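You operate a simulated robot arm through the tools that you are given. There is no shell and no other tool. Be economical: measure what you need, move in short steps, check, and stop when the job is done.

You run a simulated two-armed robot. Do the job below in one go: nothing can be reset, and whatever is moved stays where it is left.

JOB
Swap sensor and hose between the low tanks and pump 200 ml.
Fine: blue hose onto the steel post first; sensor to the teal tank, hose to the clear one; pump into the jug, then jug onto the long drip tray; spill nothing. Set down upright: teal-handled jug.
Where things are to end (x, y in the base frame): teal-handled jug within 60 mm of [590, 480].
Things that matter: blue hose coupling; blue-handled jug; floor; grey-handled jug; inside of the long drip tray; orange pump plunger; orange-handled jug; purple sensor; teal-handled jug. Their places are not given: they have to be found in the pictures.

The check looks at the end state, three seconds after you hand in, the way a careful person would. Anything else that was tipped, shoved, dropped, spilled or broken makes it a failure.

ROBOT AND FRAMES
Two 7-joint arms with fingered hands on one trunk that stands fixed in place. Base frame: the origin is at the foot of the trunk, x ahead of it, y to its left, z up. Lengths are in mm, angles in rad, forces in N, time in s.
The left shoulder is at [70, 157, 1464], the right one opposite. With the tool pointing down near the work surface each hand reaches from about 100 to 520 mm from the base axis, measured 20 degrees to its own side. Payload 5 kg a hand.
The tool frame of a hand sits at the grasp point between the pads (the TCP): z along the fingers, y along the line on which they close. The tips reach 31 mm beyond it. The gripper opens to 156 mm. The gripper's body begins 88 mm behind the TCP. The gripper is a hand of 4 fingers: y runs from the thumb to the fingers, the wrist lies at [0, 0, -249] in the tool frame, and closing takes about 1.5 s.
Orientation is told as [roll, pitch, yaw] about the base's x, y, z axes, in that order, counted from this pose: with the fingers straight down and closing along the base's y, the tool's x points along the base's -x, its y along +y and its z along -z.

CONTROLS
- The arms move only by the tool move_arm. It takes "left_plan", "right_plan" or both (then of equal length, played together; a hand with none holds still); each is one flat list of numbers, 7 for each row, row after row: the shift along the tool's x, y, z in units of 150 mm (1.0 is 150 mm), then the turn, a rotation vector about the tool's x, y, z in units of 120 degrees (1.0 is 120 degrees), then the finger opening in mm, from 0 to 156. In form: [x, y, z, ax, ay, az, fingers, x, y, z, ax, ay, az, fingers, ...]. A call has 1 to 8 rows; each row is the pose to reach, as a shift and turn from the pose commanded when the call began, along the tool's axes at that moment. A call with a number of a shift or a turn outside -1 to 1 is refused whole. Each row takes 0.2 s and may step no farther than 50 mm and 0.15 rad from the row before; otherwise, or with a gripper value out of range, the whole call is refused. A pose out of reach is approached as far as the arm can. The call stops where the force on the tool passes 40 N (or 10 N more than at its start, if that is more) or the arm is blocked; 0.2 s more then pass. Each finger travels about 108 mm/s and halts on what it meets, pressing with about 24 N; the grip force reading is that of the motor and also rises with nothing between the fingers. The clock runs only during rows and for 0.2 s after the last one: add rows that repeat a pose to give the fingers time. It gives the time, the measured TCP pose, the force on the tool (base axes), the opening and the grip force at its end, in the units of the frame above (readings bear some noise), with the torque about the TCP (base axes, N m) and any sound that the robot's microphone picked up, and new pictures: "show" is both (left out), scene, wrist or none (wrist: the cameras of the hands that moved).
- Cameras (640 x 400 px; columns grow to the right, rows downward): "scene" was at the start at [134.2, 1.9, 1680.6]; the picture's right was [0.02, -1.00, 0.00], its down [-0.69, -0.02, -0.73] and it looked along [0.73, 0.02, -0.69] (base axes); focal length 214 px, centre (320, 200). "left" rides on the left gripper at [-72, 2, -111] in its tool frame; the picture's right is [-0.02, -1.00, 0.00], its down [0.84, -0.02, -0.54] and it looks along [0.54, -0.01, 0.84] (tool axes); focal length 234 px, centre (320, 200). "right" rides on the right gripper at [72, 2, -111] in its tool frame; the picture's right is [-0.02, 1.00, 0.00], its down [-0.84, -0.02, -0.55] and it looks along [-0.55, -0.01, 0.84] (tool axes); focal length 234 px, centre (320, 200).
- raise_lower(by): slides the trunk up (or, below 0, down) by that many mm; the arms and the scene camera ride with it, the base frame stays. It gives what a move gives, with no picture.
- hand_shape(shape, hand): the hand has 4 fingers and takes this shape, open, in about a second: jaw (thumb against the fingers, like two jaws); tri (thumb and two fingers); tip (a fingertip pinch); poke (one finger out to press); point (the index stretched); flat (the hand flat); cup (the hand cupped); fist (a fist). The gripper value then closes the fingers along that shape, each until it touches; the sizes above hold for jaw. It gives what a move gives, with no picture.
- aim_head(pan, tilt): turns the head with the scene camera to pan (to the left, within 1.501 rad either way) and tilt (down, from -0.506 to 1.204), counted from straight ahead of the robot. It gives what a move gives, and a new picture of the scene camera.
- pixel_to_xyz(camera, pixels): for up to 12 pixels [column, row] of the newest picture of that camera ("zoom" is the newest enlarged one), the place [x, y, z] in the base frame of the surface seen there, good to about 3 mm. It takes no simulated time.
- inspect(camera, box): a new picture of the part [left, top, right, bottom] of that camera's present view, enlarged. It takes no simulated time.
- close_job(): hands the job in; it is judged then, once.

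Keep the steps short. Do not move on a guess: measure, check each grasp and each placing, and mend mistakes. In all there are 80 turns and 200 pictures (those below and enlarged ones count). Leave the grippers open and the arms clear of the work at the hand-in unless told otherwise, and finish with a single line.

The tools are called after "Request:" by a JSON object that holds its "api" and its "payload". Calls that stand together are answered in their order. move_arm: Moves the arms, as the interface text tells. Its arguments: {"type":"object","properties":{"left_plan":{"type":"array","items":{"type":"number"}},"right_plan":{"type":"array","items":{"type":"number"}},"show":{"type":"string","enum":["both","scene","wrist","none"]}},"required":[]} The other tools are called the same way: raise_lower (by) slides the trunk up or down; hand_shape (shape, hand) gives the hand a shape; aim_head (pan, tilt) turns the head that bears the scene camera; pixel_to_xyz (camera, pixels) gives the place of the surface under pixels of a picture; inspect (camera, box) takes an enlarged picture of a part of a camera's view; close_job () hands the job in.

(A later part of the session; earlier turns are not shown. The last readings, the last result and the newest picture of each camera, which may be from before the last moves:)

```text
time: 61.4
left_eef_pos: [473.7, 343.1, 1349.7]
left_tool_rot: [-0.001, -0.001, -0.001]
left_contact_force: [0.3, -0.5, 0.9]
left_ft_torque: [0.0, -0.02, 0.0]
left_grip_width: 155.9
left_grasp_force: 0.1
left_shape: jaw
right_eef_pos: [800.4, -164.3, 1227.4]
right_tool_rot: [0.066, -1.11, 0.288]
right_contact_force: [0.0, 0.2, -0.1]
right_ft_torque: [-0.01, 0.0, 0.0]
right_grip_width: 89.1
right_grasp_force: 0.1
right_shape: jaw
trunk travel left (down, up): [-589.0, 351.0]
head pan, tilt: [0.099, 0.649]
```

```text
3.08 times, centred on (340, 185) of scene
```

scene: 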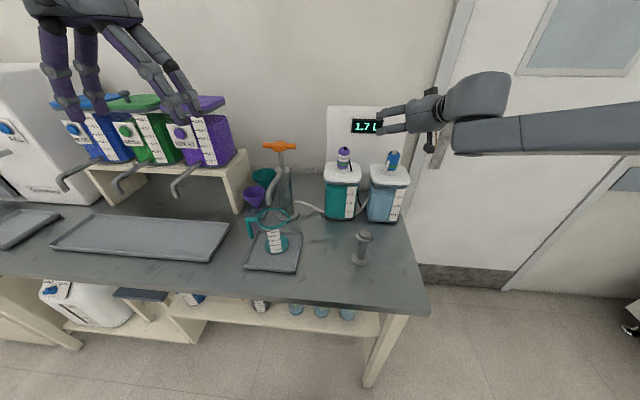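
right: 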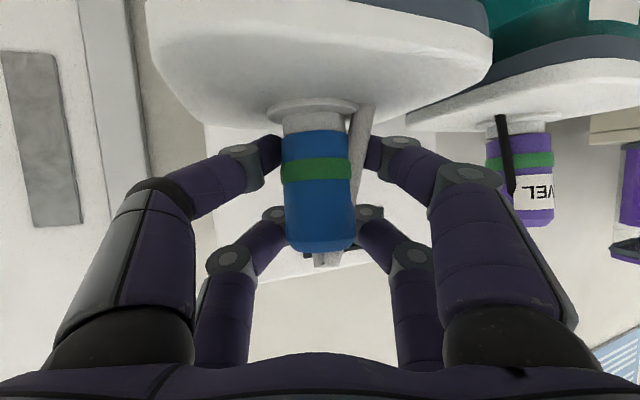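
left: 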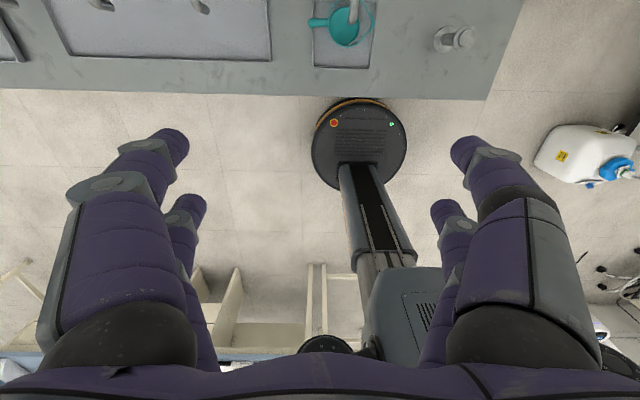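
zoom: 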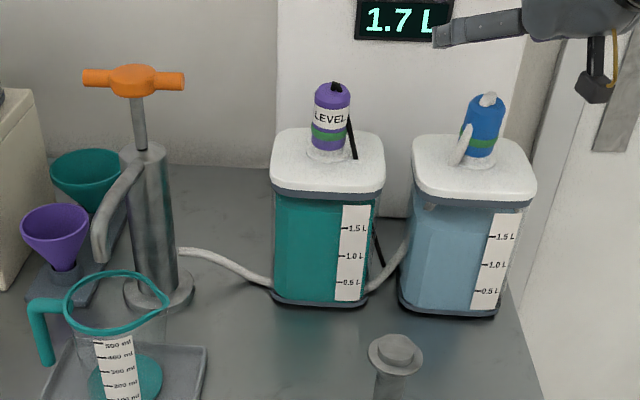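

Both are in place. I'll retract the right hand from above the tanks, then measure the pump, spout and jug.

Request:
{"api": "move_arm", "payload": {"right_plan": [0.075, -0.01, -0.1515, -0.0357, 0.0012, -0.0177, 90, 0.15, -0.019, -0.303, -0.0713, 0.0025, -0.0353, 90, 0.225, -0.029, -0.4545, -0.107, 0.0037, -0.053, 90, 0.3, -0.039, -0.606, -0.1427, 0.0049, -0.0707, 90, 0.375, -0.048, -0.7575, -0.1783, 0.0062, -0.0883, 90, 0.45, -0.058, -0.909, -0.214, 0.0074, -0.106, 90], "show": "scene"}}

Request:
{"api": "inspect", "payload": {"camera": "scene", "box": [235, 130, 315, 280]}}

Request:
{"api": "inspect", "payload": {"camera": "scene", "box": [320, 130, 420, 230]}}

```text
time: 62.8
left_eef_pos: [473.2, 342.1, 1350.7]
left_tool_rot: [0.0, 0.001, -0.001]
left_contact_force: [-1.3, -0.1, -0.1]
left_ft_torque: [0.04, -0.04, -0.02]
left_grip_width: 156.1
left_grasp_force: 0.1
left_shape: jaw
right_eef_pos: [659.9, -224.9, 1229.3]
right_tool_rot: [0.069, -1.108, 0.784]
right_contact_force: [0.9, 0.9, -0.1]
right_ft_torque: [0.0, -0.04, 0.02]
right_grip_width: 89.5
right_grasp_force: 0.1
right_shape: jaw
trunk travel left (down, up): [-589.0, 351.0]
head pan, tilt: [0.099, 0.649]
```

scene: 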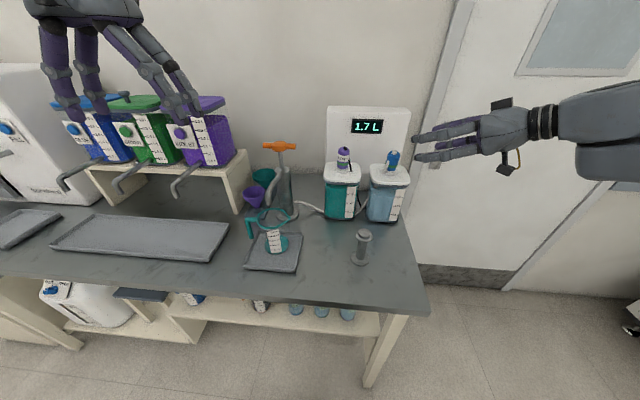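

```text
2.67 times, centred on (275, 205) of scene
```

zoom: 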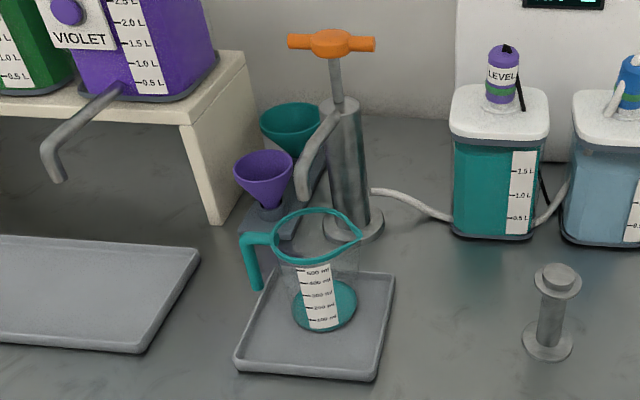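

```text
4.00 times, centred on (370, 180) of scene
```

zoom: 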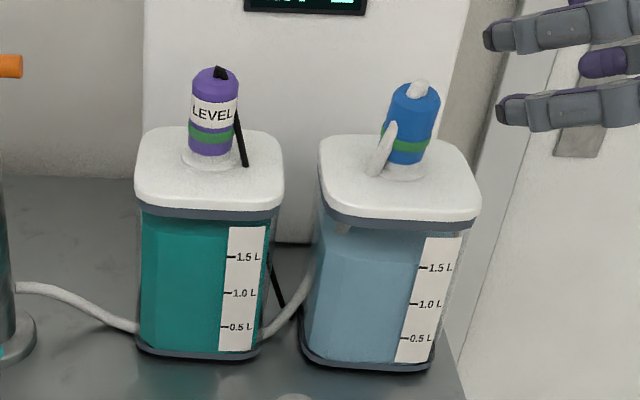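

I'll measure the tilt of the coupling.

Request:
{"api": "pixel_to_xyz", "payload": {"camera": "zoom", "pixels": [[389, 128], [433, 140], [396, 95], [438, 105], [408, 155], [416, 95], [191, 110], [236, 115]]}}

Request:
{"api": "inspect", "payload": {"camera": "scene", "box": [240, 130, 310, 270]}}

Request:
{"api": "pixel_to_xyz", "payload": {"camera": "zoom", "pixels": [[375, 37], [330, 35], [280, 35], [330, 55], [303, 188], [298, 210], [245, 228], [360, 235], [300, 215], [330, 95], [305, 265], [255, 280]]}}

```text
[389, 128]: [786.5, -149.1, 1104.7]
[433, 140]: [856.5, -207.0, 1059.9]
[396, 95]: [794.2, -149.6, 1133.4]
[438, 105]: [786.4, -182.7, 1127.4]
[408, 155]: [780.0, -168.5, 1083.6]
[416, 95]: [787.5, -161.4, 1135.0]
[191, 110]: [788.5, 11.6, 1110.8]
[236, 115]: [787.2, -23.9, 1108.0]
```

```text
2.86 times, centred on (275, 200) of scene
```

zoom: 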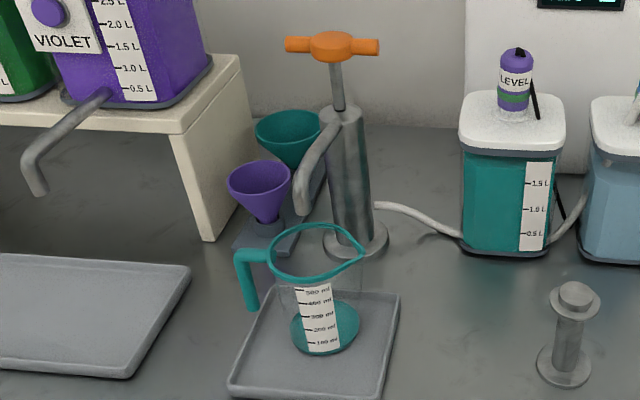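

```text
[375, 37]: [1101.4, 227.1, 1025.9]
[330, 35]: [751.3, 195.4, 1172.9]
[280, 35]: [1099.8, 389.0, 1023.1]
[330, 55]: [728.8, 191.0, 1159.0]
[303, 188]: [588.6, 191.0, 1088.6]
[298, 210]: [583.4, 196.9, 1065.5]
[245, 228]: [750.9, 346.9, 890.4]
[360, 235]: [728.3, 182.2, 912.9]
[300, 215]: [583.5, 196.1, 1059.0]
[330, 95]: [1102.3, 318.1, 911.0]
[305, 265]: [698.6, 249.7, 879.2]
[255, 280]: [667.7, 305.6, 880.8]
```

The coupling is upright. The spout tip is about (585,197,1060). Next I'll measure the jug's rim, base and handle, the pump top, and the T-handle.

Request:
{"api": "pixel_to_xyz", "payload": {"camera": "zoom", "pixels": [[271, 255], [358, 245], [315, 279], [318, 226], [365, 258], [245, 256], [250, 300], [325, 330], [299, 340], [290, 44], [375, 47], [345, 110]]}}

Request:
{"api": "pixel_to_xyz", "payload": {"camera": "scene", "pixels": [[60, 240], [228, 228], [205, 258], [75, 218], [140, 240], [222, 225], [135, 255]]}}

Request:
{"api": "inspect", "payload": {"camera": "scene", "box": [240, 190, 310, 270]}}

```text
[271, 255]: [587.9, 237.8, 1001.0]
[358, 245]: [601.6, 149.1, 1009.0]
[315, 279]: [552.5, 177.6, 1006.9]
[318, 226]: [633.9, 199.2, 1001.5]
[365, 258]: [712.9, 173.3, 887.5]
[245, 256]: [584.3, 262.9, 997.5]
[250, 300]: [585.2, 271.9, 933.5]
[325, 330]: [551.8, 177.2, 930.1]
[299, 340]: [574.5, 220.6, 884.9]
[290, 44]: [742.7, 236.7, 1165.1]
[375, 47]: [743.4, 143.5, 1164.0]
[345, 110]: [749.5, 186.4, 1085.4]
```

```text
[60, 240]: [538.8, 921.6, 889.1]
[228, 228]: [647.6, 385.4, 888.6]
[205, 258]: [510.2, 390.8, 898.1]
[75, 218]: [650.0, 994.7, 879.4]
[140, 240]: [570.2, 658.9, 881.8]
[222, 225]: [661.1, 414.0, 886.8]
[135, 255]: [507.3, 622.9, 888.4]
```

```text
5.00 times, centred on (275, 230) of scene
```

zoom: 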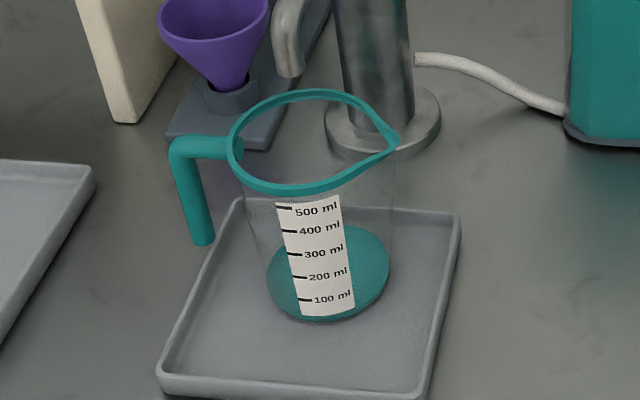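

The jug is centred at about (592,195) under the spout tip (585,197), so pumping goes into it. The plunger's T-handle is at (745,190,1170), out of reach tool-down, so I'll pitch the left hand forward 0.8 rad with closed fingers and approach high. First motion now.

Request:
{"api": "move_arm", "payload": {"left_plan": [-0.1, -0.083, 0, 0, -0.0478, 0, 60, -0.2, -0.167, 0, 0, -0.0955, 0, 60, -0.3, -0.25, 0, 0, -0.143, 0, 30, -0.4, -0.333, 0, 0, -0.191, 0, 20, -0.5, -0.417, 0, 0, -0.239, 0, 10, -0.6, -0.5, 0, 0, -0.2865, 0, 5, -0.7, -0.583, 0, 0, -0.334, 0, 5, -0.8, -0.667, 0, 0, -0.382, 0, 5], "show": "both"}}

Request:
{"api": "pixel_to_xyz", "payload": {"camera": "scene", "pixels": [[205, 105], [205, 140], [240, 160], [180, 195], [263, 178]]}}

```text
time: 64.6
left_eef_pos: [595.4, 239.3, 1351.2]
left_tool_rot: [0.0, -0.802, -0.001]
left_contact_force: [-0.3, -0.1, -0.2]
left_ft_torque: [0.03, -0.03, 0.03]
left_grip_width: 5.3
left_grasp_force: 0.0
left_shape: jaw
right_eef_pos: [661.3, -224.1, 1229.2]
right_tool_rot: [0.069, -1.107, 0.785]
right_contact_force: [0.9, 0.5, -0.5]
right_ft_torque: [0.02, -0.02, 0.07]
right_grip_width: 89.6
right_grasp_force: 0.0
right_shape: jaw
trunk travel left (down, up): [-589.0, 351.0]
head pan, tilt: [0.099, 0.649]
```

scene: 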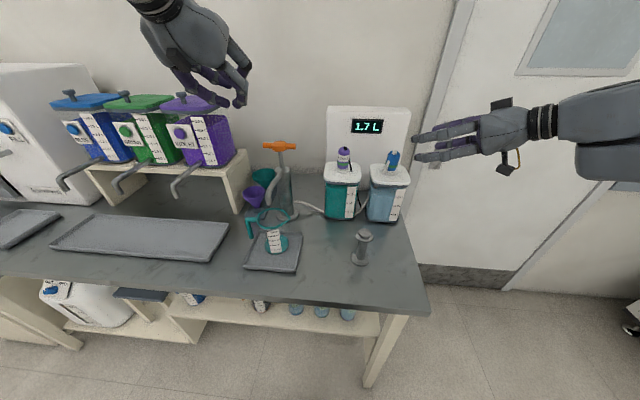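
left: 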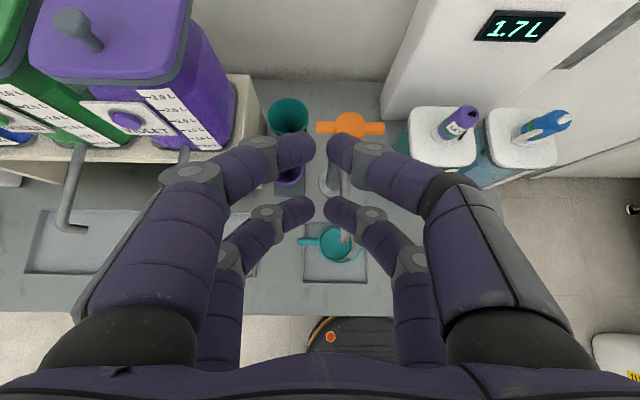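

```text
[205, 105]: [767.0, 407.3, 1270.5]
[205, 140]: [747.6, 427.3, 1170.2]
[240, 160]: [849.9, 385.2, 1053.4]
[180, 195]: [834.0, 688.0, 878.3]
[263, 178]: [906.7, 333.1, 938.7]
```

I'll move on to above the plunger: about (715,190,1301).

Request:
{"api": "move_arm", "payload": {"left_plan": [-0.063, -0.065, 0.161, 0, 0, 0, 0, -0.126, -0.131, 0.323, 0, 0, 0, 0, -0.19, -0.196, 0.484, 0, 0, 0, 0, -0.253, -0.262, 0.646, 0, 0, 0, 0, -0.316, -0.327, 0.807, 0, 0, 0, 0, -0.316, -0.327, 0.807, 0, 0, 0, 0], "show": "both"}}

Request:
{"api": "inspect", "payload": {"camera": "scene", "box": [220, 70, 320, 200]}}

Request:
{"api": "pixel_to_xyz", "payload": {"camera": "left", "pixels": [[350, 128], [350, 122], [320, 128], [382, 128], [350, 135]]}}

```text
time: 66.0
left_eef_pos: [714.5, 192.4, 1300.2]
left_tool_rot: [-0.001, -0.801, -0.001]
left_contact_force: [-0.2, -0.6, 0.5]
left_ft_torque: [-0.03, 0.0, 0.01]
left_grip_width: 0.1
left_grasp_force: 23.8
left_shape: jaw
right_eef_pos: [660.5, -222.2, 1230.9]
right_tool_rot: [0.065, -1.106, 0.787]
right_contact_force: [-0.1, -0.3, -0.3]
right_ft_torque: [-0.04, -0.05, 0.01]
right_grip_width: 89.3
right_grasp_force: 0.1
right_shape: jaw
trunk travel left (down, up): [-589.0, 351.0]
head pan, tilt: [0.099, 0.649]
```

scene: 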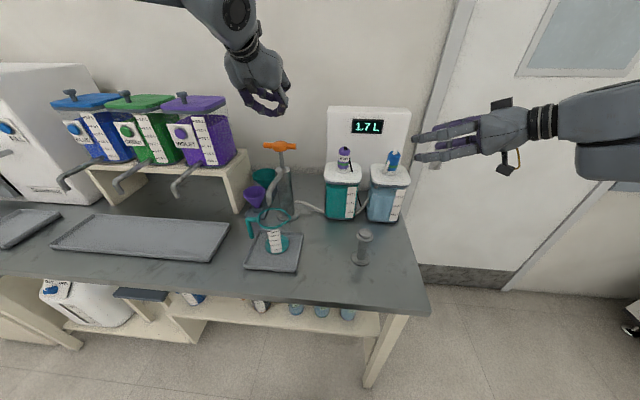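
left: 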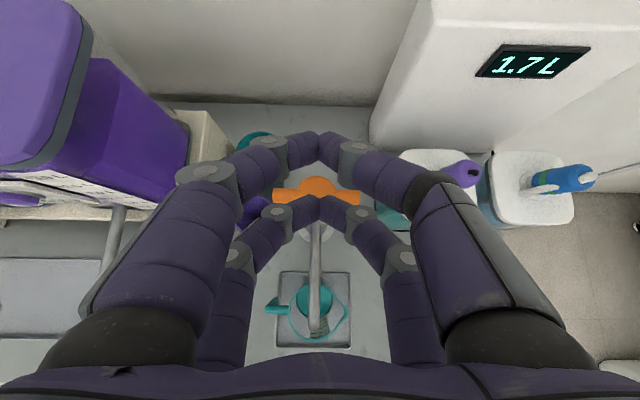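

```text
3.08 times, centred on (270, 135) of scene
```

zoom: 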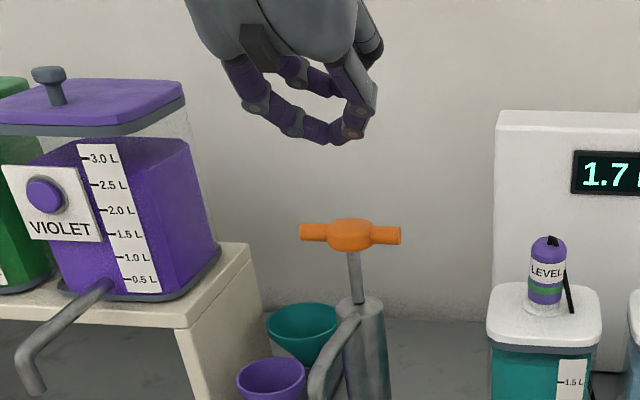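

```text
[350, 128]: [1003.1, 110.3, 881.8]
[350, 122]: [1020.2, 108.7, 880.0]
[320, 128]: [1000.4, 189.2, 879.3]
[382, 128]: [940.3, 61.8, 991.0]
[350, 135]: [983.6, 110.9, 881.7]
```

I'll measure the handle hub from this view.

Request:
{"api": "pixel_to_xyz", "payload": {"camera": "left", "pixels": [[318, 179], [318, 186], [318, 194], [280, 195], [356, 196], [318, 325], [318, 332], [285, 290], [345, 300], [310, 283]]}}

```text
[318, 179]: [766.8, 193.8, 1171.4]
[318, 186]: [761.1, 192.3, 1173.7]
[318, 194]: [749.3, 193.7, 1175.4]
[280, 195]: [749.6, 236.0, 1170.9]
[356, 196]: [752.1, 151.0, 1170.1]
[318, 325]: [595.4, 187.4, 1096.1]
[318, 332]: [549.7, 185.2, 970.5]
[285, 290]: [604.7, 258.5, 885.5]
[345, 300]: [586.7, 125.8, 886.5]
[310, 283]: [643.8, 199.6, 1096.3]
```

The hub is at about (750,191) with its top at 1176. I'll come down to TCP (738,191,1225) with the tips just above it.

Request:
{"api": "move_arm", "payload": {"left_plan": [0.083, -0.007, 0.154, 0, 0, 0, 0, 0.165, -0.007, 0.309, 0, 0, 0, 0, 0.248, -0.007, 0.463, 0, 0, 0, 0], "show": "wrist"}}

Request:
{"api": "inspect", "payload": {"camera": "scene", "box": [240, 90, 320, 190]}}

```text
time: 66.8
left_eef_pos: [737.2, 192.4, 1223.5]
left_tool_rot: [0.001, -0.799, 0.001]
left_contact_force: [0.2, -0.3, -0.1]
left_ft_torque: [0.01, 0.03, -0.02]
left_grip_width: 0.1
left_grasp_force: 24.3
left_shape: jaw
right_eef_pos: [661.8, -224.6, 1229.1]
right_tool_rot: [0.069, -1.108, 0.784]
right_contact_force: [0.3, 0.0, -1.1]
right_ft_torque: [-0.01, 0.01, 0.0]
right_grip_width: 89.5
right_grasp_force: 0.2
right_shape: jaw
trunk travel left (down, up): [-589.0, 351.0]
head pan, tilt: [0.099, 0.649]
```

left: 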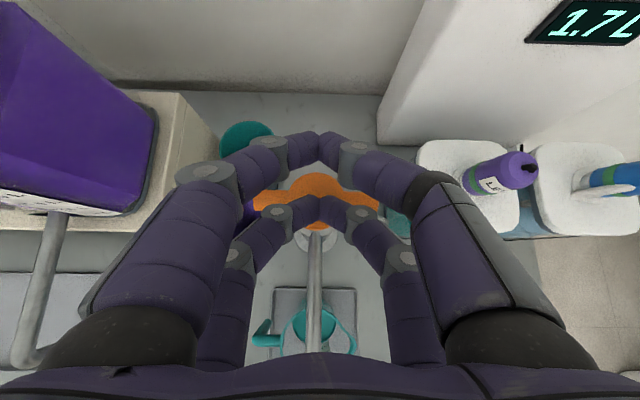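

```text
4.00 times, centred on (280, 140) of scene
```

zoom: 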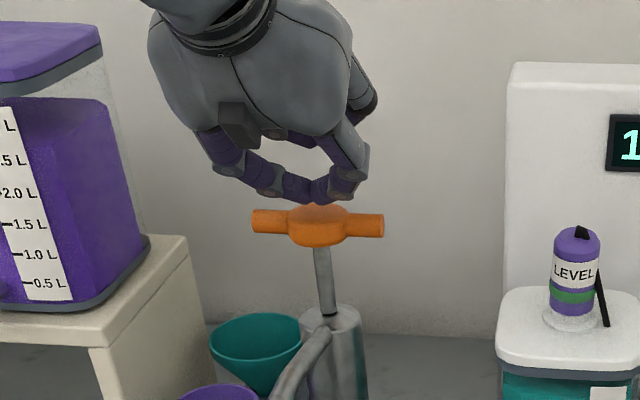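

The fingertips are right above the hub. I'll press down 35 mm in small rows with the force stop, watching the jug.

Request:
{"api": "move_arm", "payload": {"left_plan": [0.0335, 0, 0.0326, 0, 0, 0, 0, 0.067, 0, 0.065, 0, 0, 0, 0, 0.1, 0, 0.098, 0, 0, 0, 0, 0.134, 0, 0.13, 0, 0, 0, 0, 0.167, 0, 0.163, 0, 0, 0, 0, 0.167, 0, 0.163, 0, 0, 0, 0], "show": "both"}}

Request:
{"api": "inspect", "payload": {"camera": "scene", "box": [240, 120, 320, 280]}}

```text
time: 68.2
left_eef_pos: [735.8, 191.9, 1189.4]
left_tool_rot: [0.0, -0.8, 0.001]
left_contact_force: [-0.9, -1.6, 4.6]
left_ft_torque: [0.0, 0.02, 0.01]
left_grip_width: 0.0
left_grasp_force: 24.1
left_shape: jaw
right_eef_pos: [659.8, -223.5, 1230.2]
right_tool_rot: [0.065, -1.106, 0.785]
right_contact_force: [-0.7, 0.5, -0.2]
right_ft_torque: [0.0, -0.03, 0.03]
right_grip_width: 89.5
right_grasp_force: 0.0
right_shape: jaw
trunk travel left (down, up): [-589.0, 351.0]
head pan, tilt: [0.099, 0.649]
```

scene: 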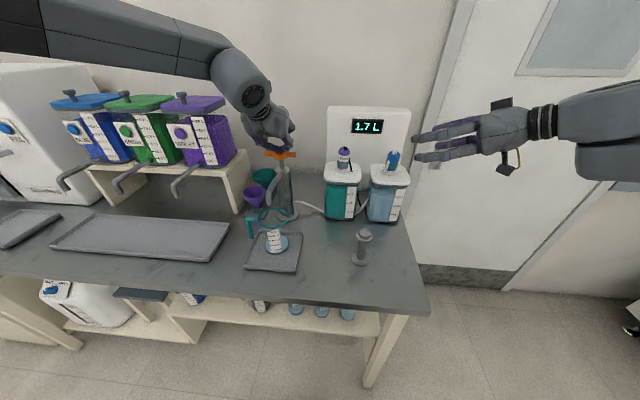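
left: 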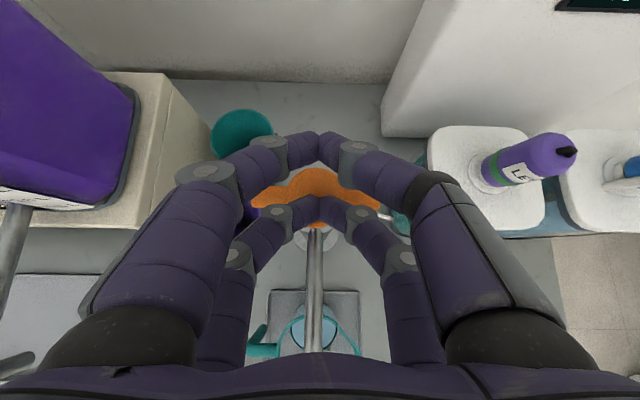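

```text
2.50 times, centred on (280, 200) of scene
```

zoom: 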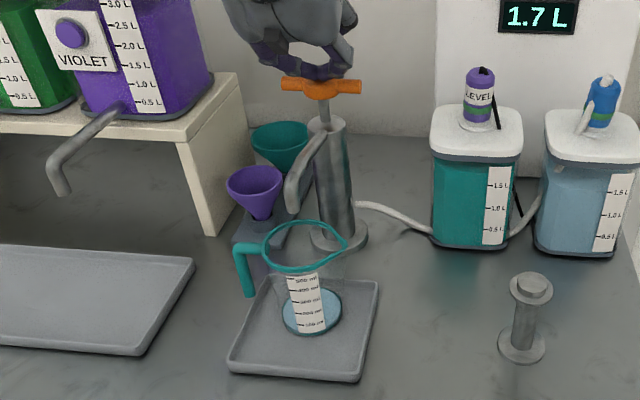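

Blue liquid has entered the jug, and the plunger goes down at about 5 N. I'll read the level.

Request:
{"api": "inspect", "payload": {"camera": "scene", "box": [255, 205, 305, 260]}}

Request:
{"api": "pixel_to_xyz", "payload": {"camera": "scene", "pixels": [[292, 154], [270, 154], [280, 176]]}}

```text
7.27 times, centred on (280, 232) of scene
```

zoom: 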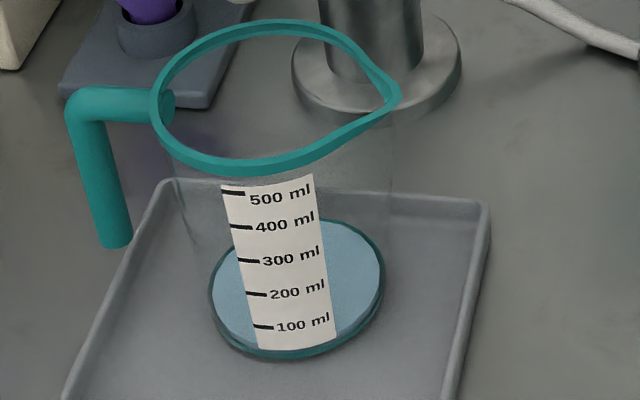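

```text
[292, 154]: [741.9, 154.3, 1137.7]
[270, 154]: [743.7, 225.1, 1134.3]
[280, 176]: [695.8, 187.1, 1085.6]
```

There's only a thin layer so far, and the handle is down about 28 mm. I'll press on another 35 mm toward the bottom stop.

Request:
{"api": "move_arm", "payload": {"left_plan": [0.0335, 0, 0.0326, 0, 0, 0, 0, 0.067, 0, 0.065, 0, 0, 0, 0, 0.1, 0, 0.098, 0, 0, 0, 0, 0.134, 0, 0.13, 0, 0, 0, 0, 0.167, 0, 0.163, 0, 0, 0, 0, 0.167, 0, 0.163, 0, 0, 0, 0], "show": "scene"}}

Request:
{"api": "inspect", "payload": {"camera": "scene", "box": [255, 205, 305, 260]}}

Request:
{"api": "inspect", "payload": {"camera": "scene", "box": [240, 110, 320, 210]}}

```text
time: 69.6
left_eef_pos: [736.0, 191.0, 1161.1]
left_tool_rot: [-0.002, -0.808, 0.0]
left_contact_force: [5.9, 3.7, 27.0]
left_ft_torque: [0.15, -0.37, 0.01]
left_grip_width: 0.0
left_grasp_force: 24.3
left_shape: jaw
right_eef_pos: [659.5, -223.3, 1230.9]
right_tool_rot: [0.066, -1.107, 0.789]
right_contact_force: [0.2, 0.1, -0.1]
right_ft_torque: [0.0, -0.02, 0.0]
right_grip_width: 89.2
right_grasp_force: 0.1
right_shape: jaw
trunk travel left (down, up): [-589.0, 351.0]
head pan, tilt: [0.099, 0.649]
heard: click
```

scene: 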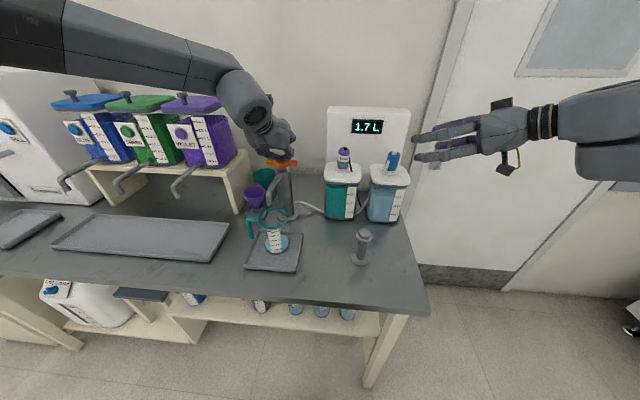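

```text
7.27 times, centred on (280, 232) of scene
```

zoom: 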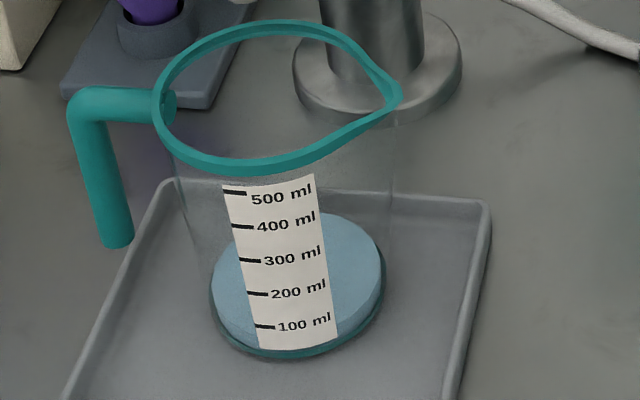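

```text
4.00 times, centred on (280, 160) of scene
```

zoom: 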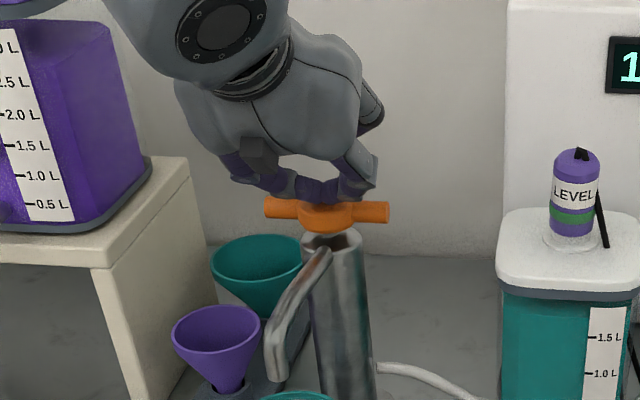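

The click marks the bottom of the stroke, with roughly 50 ml in the jug. I'll rise and see whether the plunger follows by spring.

Request:
{"api": "move_arm", "payload": {"left_plan": [-0.062, 0, -0.06, 0, 0, 0, 0, -0.124, 0, -0.12, 0, 0, 0, 0, -0.186, 0, -0.18, 0, 0, 0, 0, -0.248, 0, -0.24, 0, 0, 0, 0, -0.325, 0, -0.315, 0, 0, 0, 0, -0.325, 0, -0.315, 0, 0, 0, 0], "show": "scene"}}

Request:
{"api": "inspect", "payload": {"camera": "scene", "box": [240, 90, 320, 190]}}

Request:
{"api": "inspect", "payload": {"camera": "scene", "box": [265, 220, 295, 260]}}

```text
time: 71.0
left_eef_pos: [736.1, 193.3, 1219.5]
left_tool_rot: [0.0, -0.8, 0.0]
left_contact_force: [-0.2, 0.2, -0.1]
left_ft_torque: [-0.05, 0.02, -0.03]
left_grip_width: 0.2
left_grasp_force: 24.0
left_shape: jaw
right_eef_pos: [662.5, -223.1, 1229.4]
right_tool_rot: [0.069, -1.105, 0.784]
right_contact_force: [0.1, -0.1, -0.5]
right_ft_torque: [0.02, -0.01, 0.01]
right_grip_width: 89.6
right_grasp_force: 0.0
right_shape: jaw
trunk travel left (down, up): [-589.0, 351.0]
head pan, tilt: [0.099, 0.649]
```

scene: 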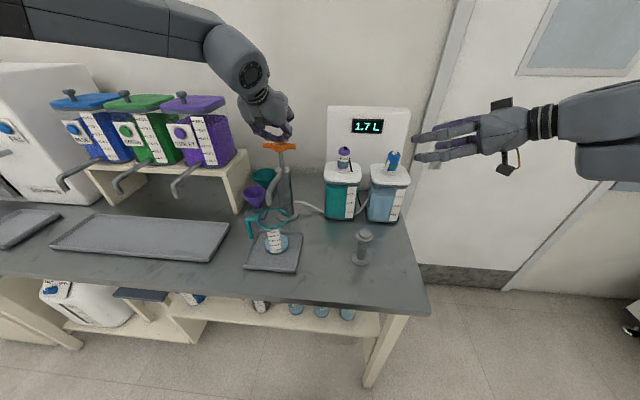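

```text
4.00 times, centred on (280, 140) of scene
```

zoom: 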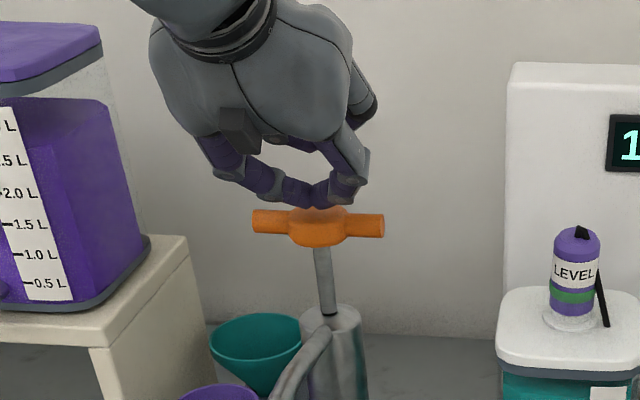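

```text
10.00 times, centred on (280, 240) of scene
```

zoom: 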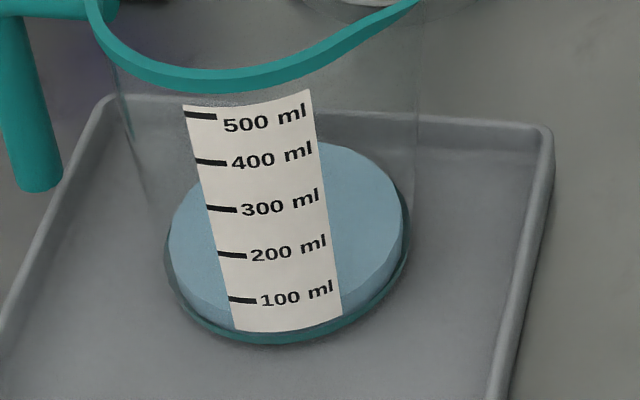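

The plunger springs back fully. One stroke gives about 50 ml, so I expect four in all. I'll do a second full stroke, down and back up in one call, then read the level.

Request:
{"api": "move_arm", "payload": {"left_plan": [0.09, 0, 0.088, 0, 0, 0, 0, 0.17, 0, 0.166, 0, 0, 0, 0, 0.25, 0, 0.243, 0, 0, 0, 0, 0.301, 0, 0.293, 0, 0, 0, 0, 0.301, 0, 0.293, 0, 0, 0, 0, 0.2, 0, 0.195, 0, 0, 0, 0, 0.1, 0, 0.097, 0, 0, 0, 0, 0, 0, 0, 0, 0, 0, 0], "show": "scene"}}

Request:
{"api": "inspect", "payload": {"camera": "scene", "box": [265, 220, 295, 260]}}

```text
time: 72.8
left_eef_pos: [736.9, 189.6, 1222.9]
left_tool_rot: [-0.001, -0.8, 0.0]
left_contact_force: [0.4, -0.2, 0.0]
left_ft_torque: [0.0, -0.02, 0.01]
left_grip_width: 0.0
left_grasp_force: 23.9
left_shape: jaw
right_eef_pos: [660.8, -224.3, 1230.4]
right_tool_rot: [0.066, -1.104, 0.785]
right_contact_force: [-0.5, 0.7, 0.0]
right_ft_torque: [0.0, -0.03, 0.02]
right_grip_width: 89.5
right_grasp_force: 0.0
right_shape: jaw
trunk travel left (down, up): [-589.0, 351.0]
head pan, tilt: [0.099, 0.649]
heard: click
```

scene: 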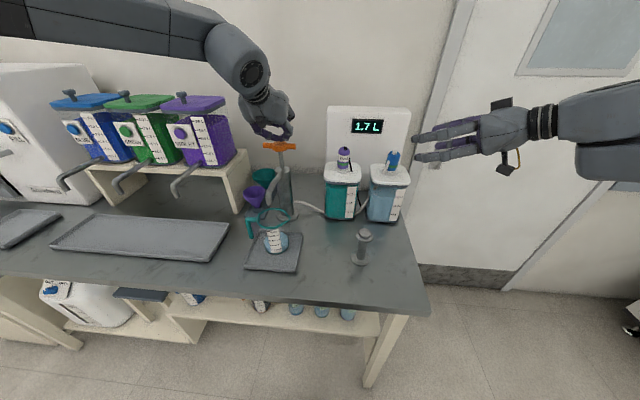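

```text
10.00 times, centred on (280, 240) of scene
```

zoom: 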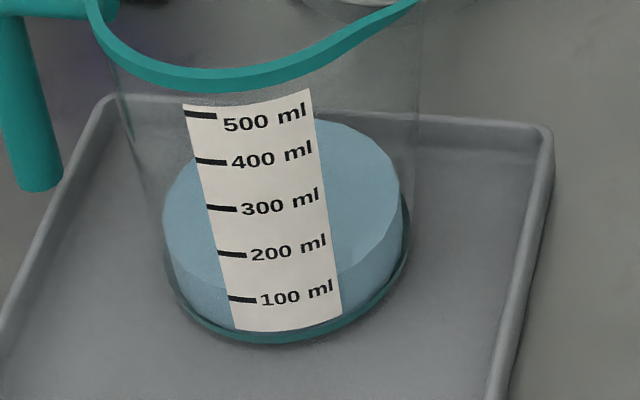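

The click was heard and the surface is now near the 100 ml mark (about 50 ml per stroke). Third stroke.

Request:
{"api": "move_arm", "payload": {"left_plan": [0.09, 0, 0.088, 0, 0, 0, 0, 0.17, 0, 0.166, 0, 0, 0, 0, 0.25, 0, 0.243, 0, 0, 0, 0, 0.301, 0, 0.293, 0, 0, 0, 0, 0.301, 0, 0.293, 0, 0, 0, 0, 0.2, 0, 0.195, 0, 0, 0, 0, 0.1, 0, 0.097, 0, 0, 0, 0, 0, 0, 0, 0, 0, 0, 0], "show": "scene"}}

Request:
{"api": "inspect", "payload": {"camera": "scene", "box": [265, 220, 295, 260]}}

```text
time: 74.6
left_eef_pos: [736.3, 194.2, 1223.4]
left_tool_rot: [0.002, -0.8, 0.001]
left_contact_force: [-0.1, -0.6, -0.3]
left_ft_torque: [0.02, 0.02, 0.0]
left_grip_width: 0.0
left_grasp_force: 24.2
left_shape: jaw
right_eef_pos: [660.5, -223.9, 1229.5]
right_tool_rot: [0.065, -1.106, 0.785]
right_contact_force: [0.1, 1.4, 1.0]
right_ft_torque: [0.01, -0.01, 0.01]
right_grip_width: 89.6
right_grasp_force: 0.0
right_shape: jaw
trunk travel left (down, up): [-589.0, 351.0]
head pan, tilt: [0.099, 0.649]
heard: click
```

scene: 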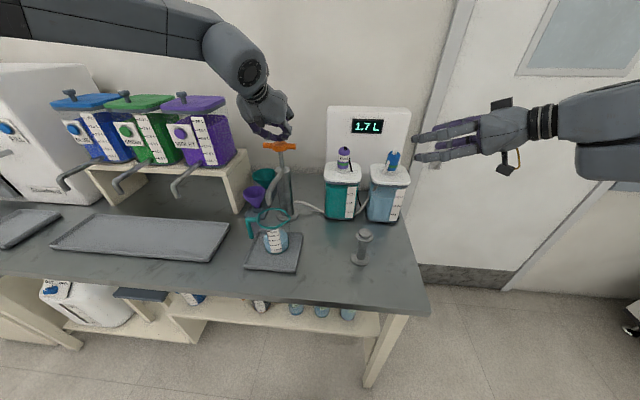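

```text
10.00 times, centred on (280, 240) of scene
```

zoom: 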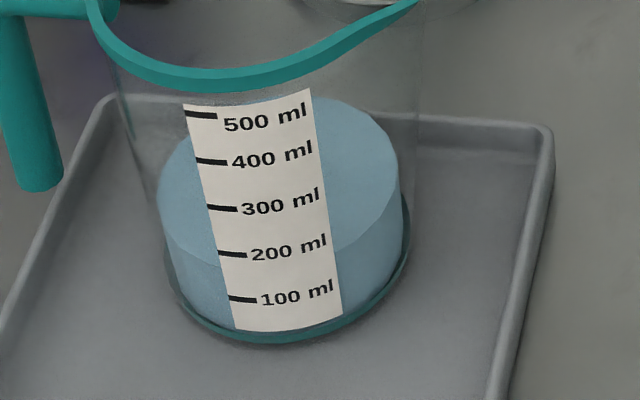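

I'll zoom in to read the level precisely before the fourth stroke.

Request:
{"api": "inspect", "payload": {"camera": "scene", "box": [278, 236, 303, 256]}}

Request:
{"api": "inspect", "payload": {"camera": "scene", "box": [278, 236, 290, 254]}}

```text
16.00 times, centred on (290, 246) of scene
```

zoom: 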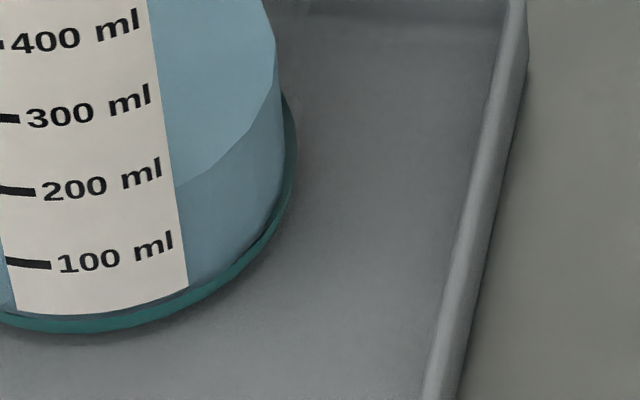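

```text
16.00 times, centred on (284, 245) of scene
```

zoom: 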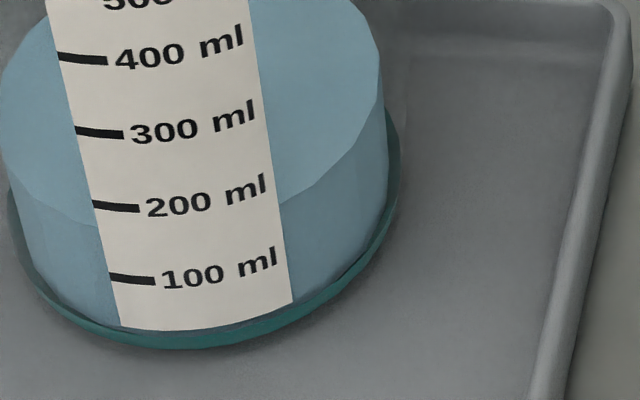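

The reading is about 150–165 ml, less a wall-thickness parallax, which fits 3 × 50 ml. Fourth and last stroke.

Request:
{"api": "move_arm", "payload": {"left_plan": [0.09, 0, 0.088, 0, 0, 0, 0, 0.17, 0, 0.166, 0, 0, 0, 0, 0.25, 0, 0.243, 0, 0, 0, 0, 0.301, 0, 0.293, 0, 0, 0, 0, 0.301, 0, 0.293, 0, 0, 0, 0, 0.2, 0, 0.195, 0, 0, 0, 0, 0.1, 0, 0.097, 0, 0, 0, 0, 0, 0, 0, 0, 0, 0, 0], "show": "scene"}}

Request:
{"api": "inspect", "payload": {"camera": "scene", "box": [278, 236, 290, 254]}}

Request:
{"api": "inspect", "payload": {"camera": "scene", "box": [240, 150, 320, 280]}}

```text
time: 76.4
left_eef_pos: [737.1, 191.6, 1222.8]
left_tool_rot: [0.001, -0.798, -0.001]
left_contact_force: [-0.9, -0.3, -0.2]
left_ft_torque: [0.02, -0.01, 0.04]
left_grip_width: 0.0
left_grasp_force: 23.9
left_shape: jaw
right_eef_pos: [660.1, -223.6, 1230.1]
right_tool_rot: [0.065, -1.106, 0.786]
right_contact_force: [0.3, -0.1, 0.1]
right_ft_torque: [0.01, 0.01, 0.0]
right_grip_width: 89.3
right_grasp_force: 0.1
right_shape: jaw
trunk travel left (down, up): [-589.0, 351.0]
head pan, tilt: [0.099, 0.649]
heard: click
```

scene: 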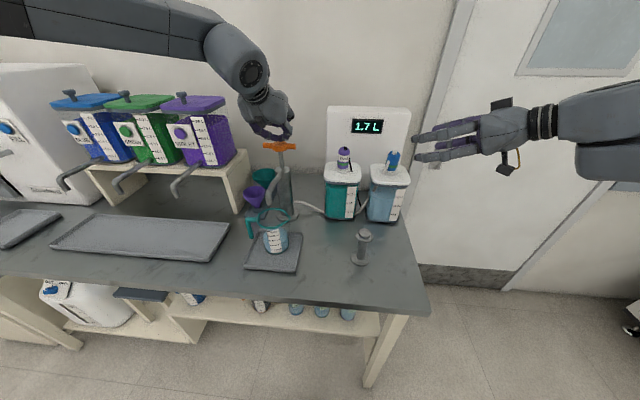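

```text
16.00 times, centred on (284, 245) of scene
```

zoom: 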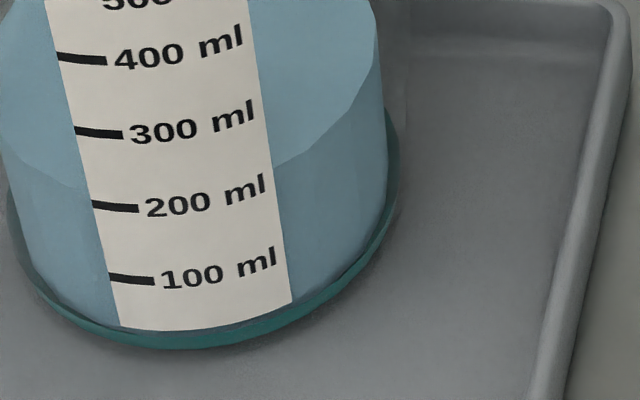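

```text
3.08 times, centred on (280, 215) of scene
```

zoom: 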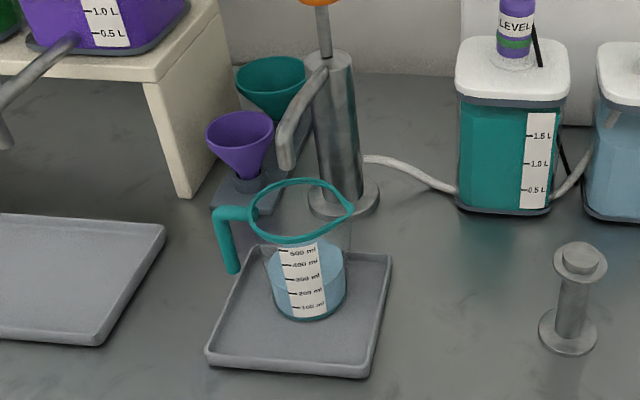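

I'll compare heights: the liquid surface's z against the z of the 200 ml tick.

Request:
{"api": "inspect", "payload": {"camera": "scene", "box": [265, 220, 295, 260]}}

Request:
{"api": "pixel_to_xyz", "payload": {"camera": "zoom", "pixels": [[207, 116], [215, 162], [225, 208], [235, 254], [245, 300], [350, 130], [370, 160], [350, 180], [350, 110], [190, 200], [350, 200], [280, 328]]}}

```text
10.00 times, centred on (280, 240) of scene
```

zoom: 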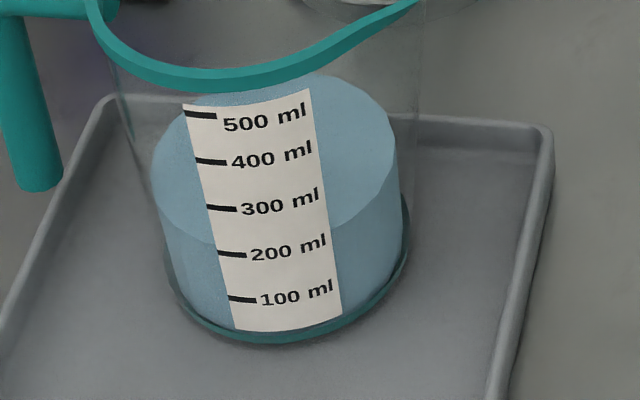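

```text
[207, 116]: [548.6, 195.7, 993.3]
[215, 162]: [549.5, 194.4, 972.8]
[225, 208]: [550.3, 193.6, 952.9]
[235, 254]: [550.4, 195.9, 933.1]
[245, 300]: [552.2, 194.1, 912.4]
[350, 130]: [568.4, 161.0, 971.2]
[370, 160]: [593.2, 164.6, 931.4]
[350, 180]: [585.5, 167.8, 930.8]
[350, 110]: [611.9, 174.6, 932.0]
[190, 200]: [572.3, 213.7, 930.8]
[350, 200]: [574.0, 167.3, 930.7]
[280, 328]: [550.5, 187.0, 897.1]
```

The liquid surface is at z 931 against the 200 ml tick at 933, so 200 ml is in the jug. I'll take the left hand up off the plunger and back, then look closely at the jug's handle.

Request:
{"api": "move_arm", "payload": {"left_plan": [-0.12, 0, -0.116, 0, 0, 0, 0, 0.013, 0.1, -0.289, 0, 0, 0, 0, 0.146, 0.2, -0.462, 0, 0, 0, 20, 0.28, 0.3, -0.634, 0, 0, 0, 40, 0.413, 0.4, -0.807, 0, 0, 0, 60], "show": "both"}}

Request:
{"api": "inspect", "payload": {"camera": "scene", "box": [235, 195, 305, 265]}}

Request:
{"api": "pixel_to_xyz", "payload": {"camera": "zoom", "pixels": [[125, 130], [135, 120], [122, 150], [138, 150], [130, 150], [130, 180], [148, 180], [140, 180], [142, 210], [158, 210], [150, 222], [160, 118]]}}

```text
time: 77.6
left_eef_pos: [603.9, 253.9, 1262.7]
left_tool_rot: [-0.005, -0.802, 0.002]
left_contact_force: [-0.8, 0.5, 0.4]
left_ft_torque: [-0.05, -0.02, -0.03]
left_grip_width: 59.8
left_grasp_force: 0.1
left_shape: jaw
right_eef_pos: [658.6, -221.4, 1232.0]
right_tool_rot: [0.06, -1.108, 0.79]
right_contact_force: [-0.2, 0.0, 0.9]
right_ft_torque: [-0.07, 0.0, -0.03]
right_grip_width: 89.4
right_grasp_force: 0.0
right_shape: jaw
trunk travel left (down, up): [-589.0, 351.0]
head pan, tilt: [0.099, 0.649]
```

scene: 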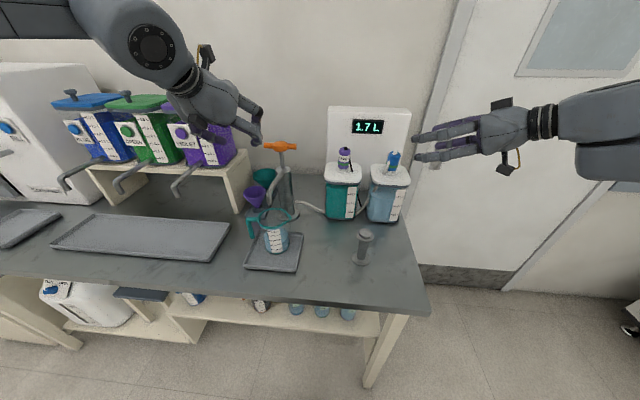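
left: 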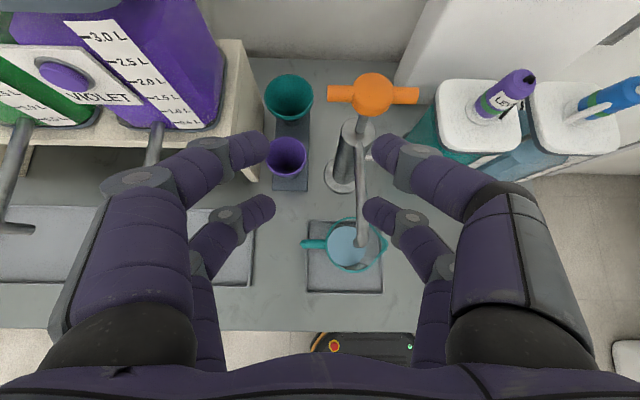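

```text
5.71 times, centred on (270, 230) of scene
```

zoom: 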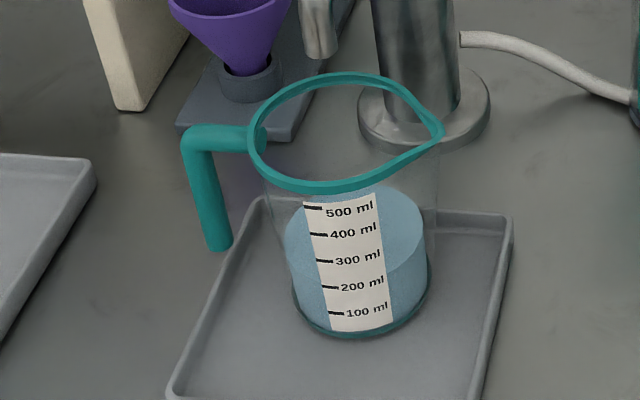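

```text
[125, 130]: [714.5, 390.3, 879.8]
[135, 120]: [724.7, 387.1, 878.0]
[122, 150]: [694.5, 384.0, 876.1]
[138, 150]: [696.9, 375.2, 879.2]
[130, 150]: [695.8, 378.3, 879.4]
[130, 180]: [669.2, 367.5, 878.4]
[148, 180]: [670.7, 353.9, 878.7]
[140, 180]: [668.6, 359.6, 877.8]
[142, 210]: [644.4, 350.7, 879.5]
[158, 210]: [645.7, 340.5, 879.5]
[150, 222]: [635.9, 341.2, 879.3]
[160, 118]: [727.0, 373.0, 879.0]
```

I missed the handle's pixels, so I'm measuring the right ones (bar from (195,145) to (220,245)).

Request:
{"api": "pixel_to_xyz", "payload": {"camera": "zoom", "pixels": [[186, 160], [211, 160], [200, 160], [195, 190], [220, 190], [207, 190], [203, 225], [229, 225], [217, 225], [220, 246], [200, 130], [225, 138]]}}

Request:
{"api": "pixel_to_xyz", "payload": {"camera": "left", "pixels": [[304, 243], [312, 243], [320, 243], [355, 240], [355, 268], [325, 248], [384, 245], [355, 222]]}}

```text
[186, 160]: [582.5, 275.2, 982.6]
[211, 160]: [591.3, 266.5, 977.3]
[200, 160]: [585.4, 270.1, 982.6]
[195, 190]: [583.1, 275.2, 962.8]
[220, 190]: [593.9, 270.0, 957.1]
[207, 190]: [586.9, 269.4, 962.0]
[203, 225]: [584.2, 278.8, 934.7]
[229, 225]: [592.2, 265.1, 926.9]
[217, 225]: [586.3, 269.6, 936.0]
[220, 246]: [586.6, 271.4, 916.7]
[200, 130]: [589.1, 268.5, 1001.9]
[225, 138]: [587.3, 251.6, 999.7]
```

```text
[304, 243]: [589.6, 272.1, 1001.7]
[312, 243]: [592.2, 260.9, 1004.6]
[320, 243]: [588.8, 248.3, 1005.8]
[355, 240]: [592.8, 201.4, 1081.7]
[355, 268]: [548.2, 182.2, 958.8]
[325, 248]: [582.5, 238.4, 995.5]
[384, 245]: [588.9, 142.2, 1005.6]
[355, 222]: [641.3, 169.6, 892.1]
```

The handle bar is at about (593,271), z 917 to 1000, 14 mm thick, with a 28 mm gap to the wall. I'll grip it with the left hand pointing right-forward (yaw -1.05, pitch -1.1). I'll do the pitch and retreat first, then the yaw, both high up.

Request:
{"api": "move_arm", "payload": {"left_plan": [0.093, 0.111, -0.096, 0, -0.0478, 0, 60, 0.185, 0.222, -0.192, 0, -0.0955, 0, 60, 0.278, 0.333, -0.288, 0, -0.1433, 0, 60], "show": "none"}}

Request:
{"api": "move_arm", "payload": {"left_plan": [0, 0.042, 0, 0.0558, 0, 0.0284, 60, 0, 0.083, 0, 0.1117, 0, 0.0568, 60, 0, 0.125, 0, 0.1675, 0, 0.0853, 60, 0, 0.167, 0, 0.2234, 0, 0.1137, 60, 0, 0.208, 0, 0.2792, 0, 0.1421, 60, 0, 0.25, 0, 0.3351, 0, 0.1705, 60, 0, 0.292, 0, 0.391, 0, 0.199, 60, 0, 0.333, 0, 0.4468, 0, 0.2274, 60], "show": "both"}}

```text
time: 78.4
left_eef_pos: [546.9, 299.9, 1261.2]
left_tool_rot: [0.001, -1.101, -0.001]
left_contact_force: [-0.3, 0.1, -0.8]
left_ft_torque: [-0.01, -0.03, 0.0]
left_grip_width: 59.6
left_grasp_force: 0.0
left_shape: jaw
right_eef_pos: [661.4, -224.1, 1229.0]
right_tool_rot: [0.069, -1.105, 0.785]
right_contact_force: [0.2, -0.1, 0.1]
right_ft_torque: [0.0, 0.02, -0.02]
right_grip_width: 89.3
right_grasp_force: 0.0
right_shape: jaw
trunk travel left (down, up): [-589.0, 351.0]
head pan, tilt: [0.099, 0.649]
```

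```text
time: 80.2
left_eef_pos: [548.9, 352.5, 1261.8]
left_tool_rot: [-0.001, -1.101, -1.053]
left_contact_force: [1.2, -0.2, 0.6]
left_ft_torque: [0.02, 0.01, -0.02]
left_grip_width: 59.7
left_grasp_force: 0.0
left_shape: jaw
right_eef_pos: [661.7, -221.9, 1228.8]
right_tool_rot: [0.069, -1.108, 0.785]
right_contact_force: [-0.1, 0.1, 0.7]
right_ft_torque: [-0.02, 0.02, -0.03]
right_grip_width: 89.7
right_grasp_force: 0.0
right_shape: jaw
trunk travel left (down, up): [-589.0, 351.0]
head pan, tilt: [0.099, 0.649]
```

scene: 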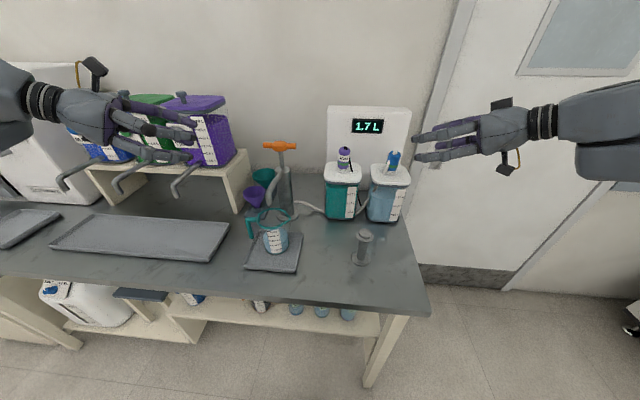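
left: 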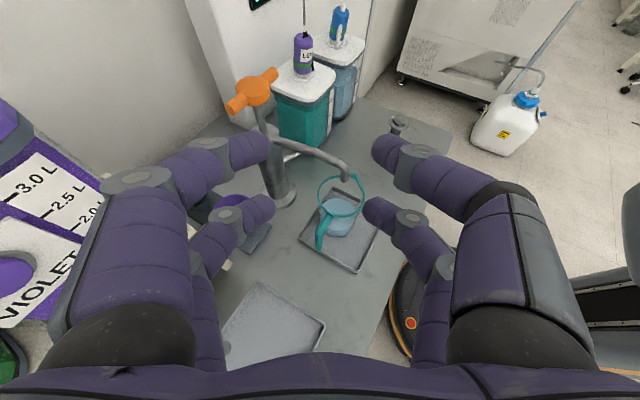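

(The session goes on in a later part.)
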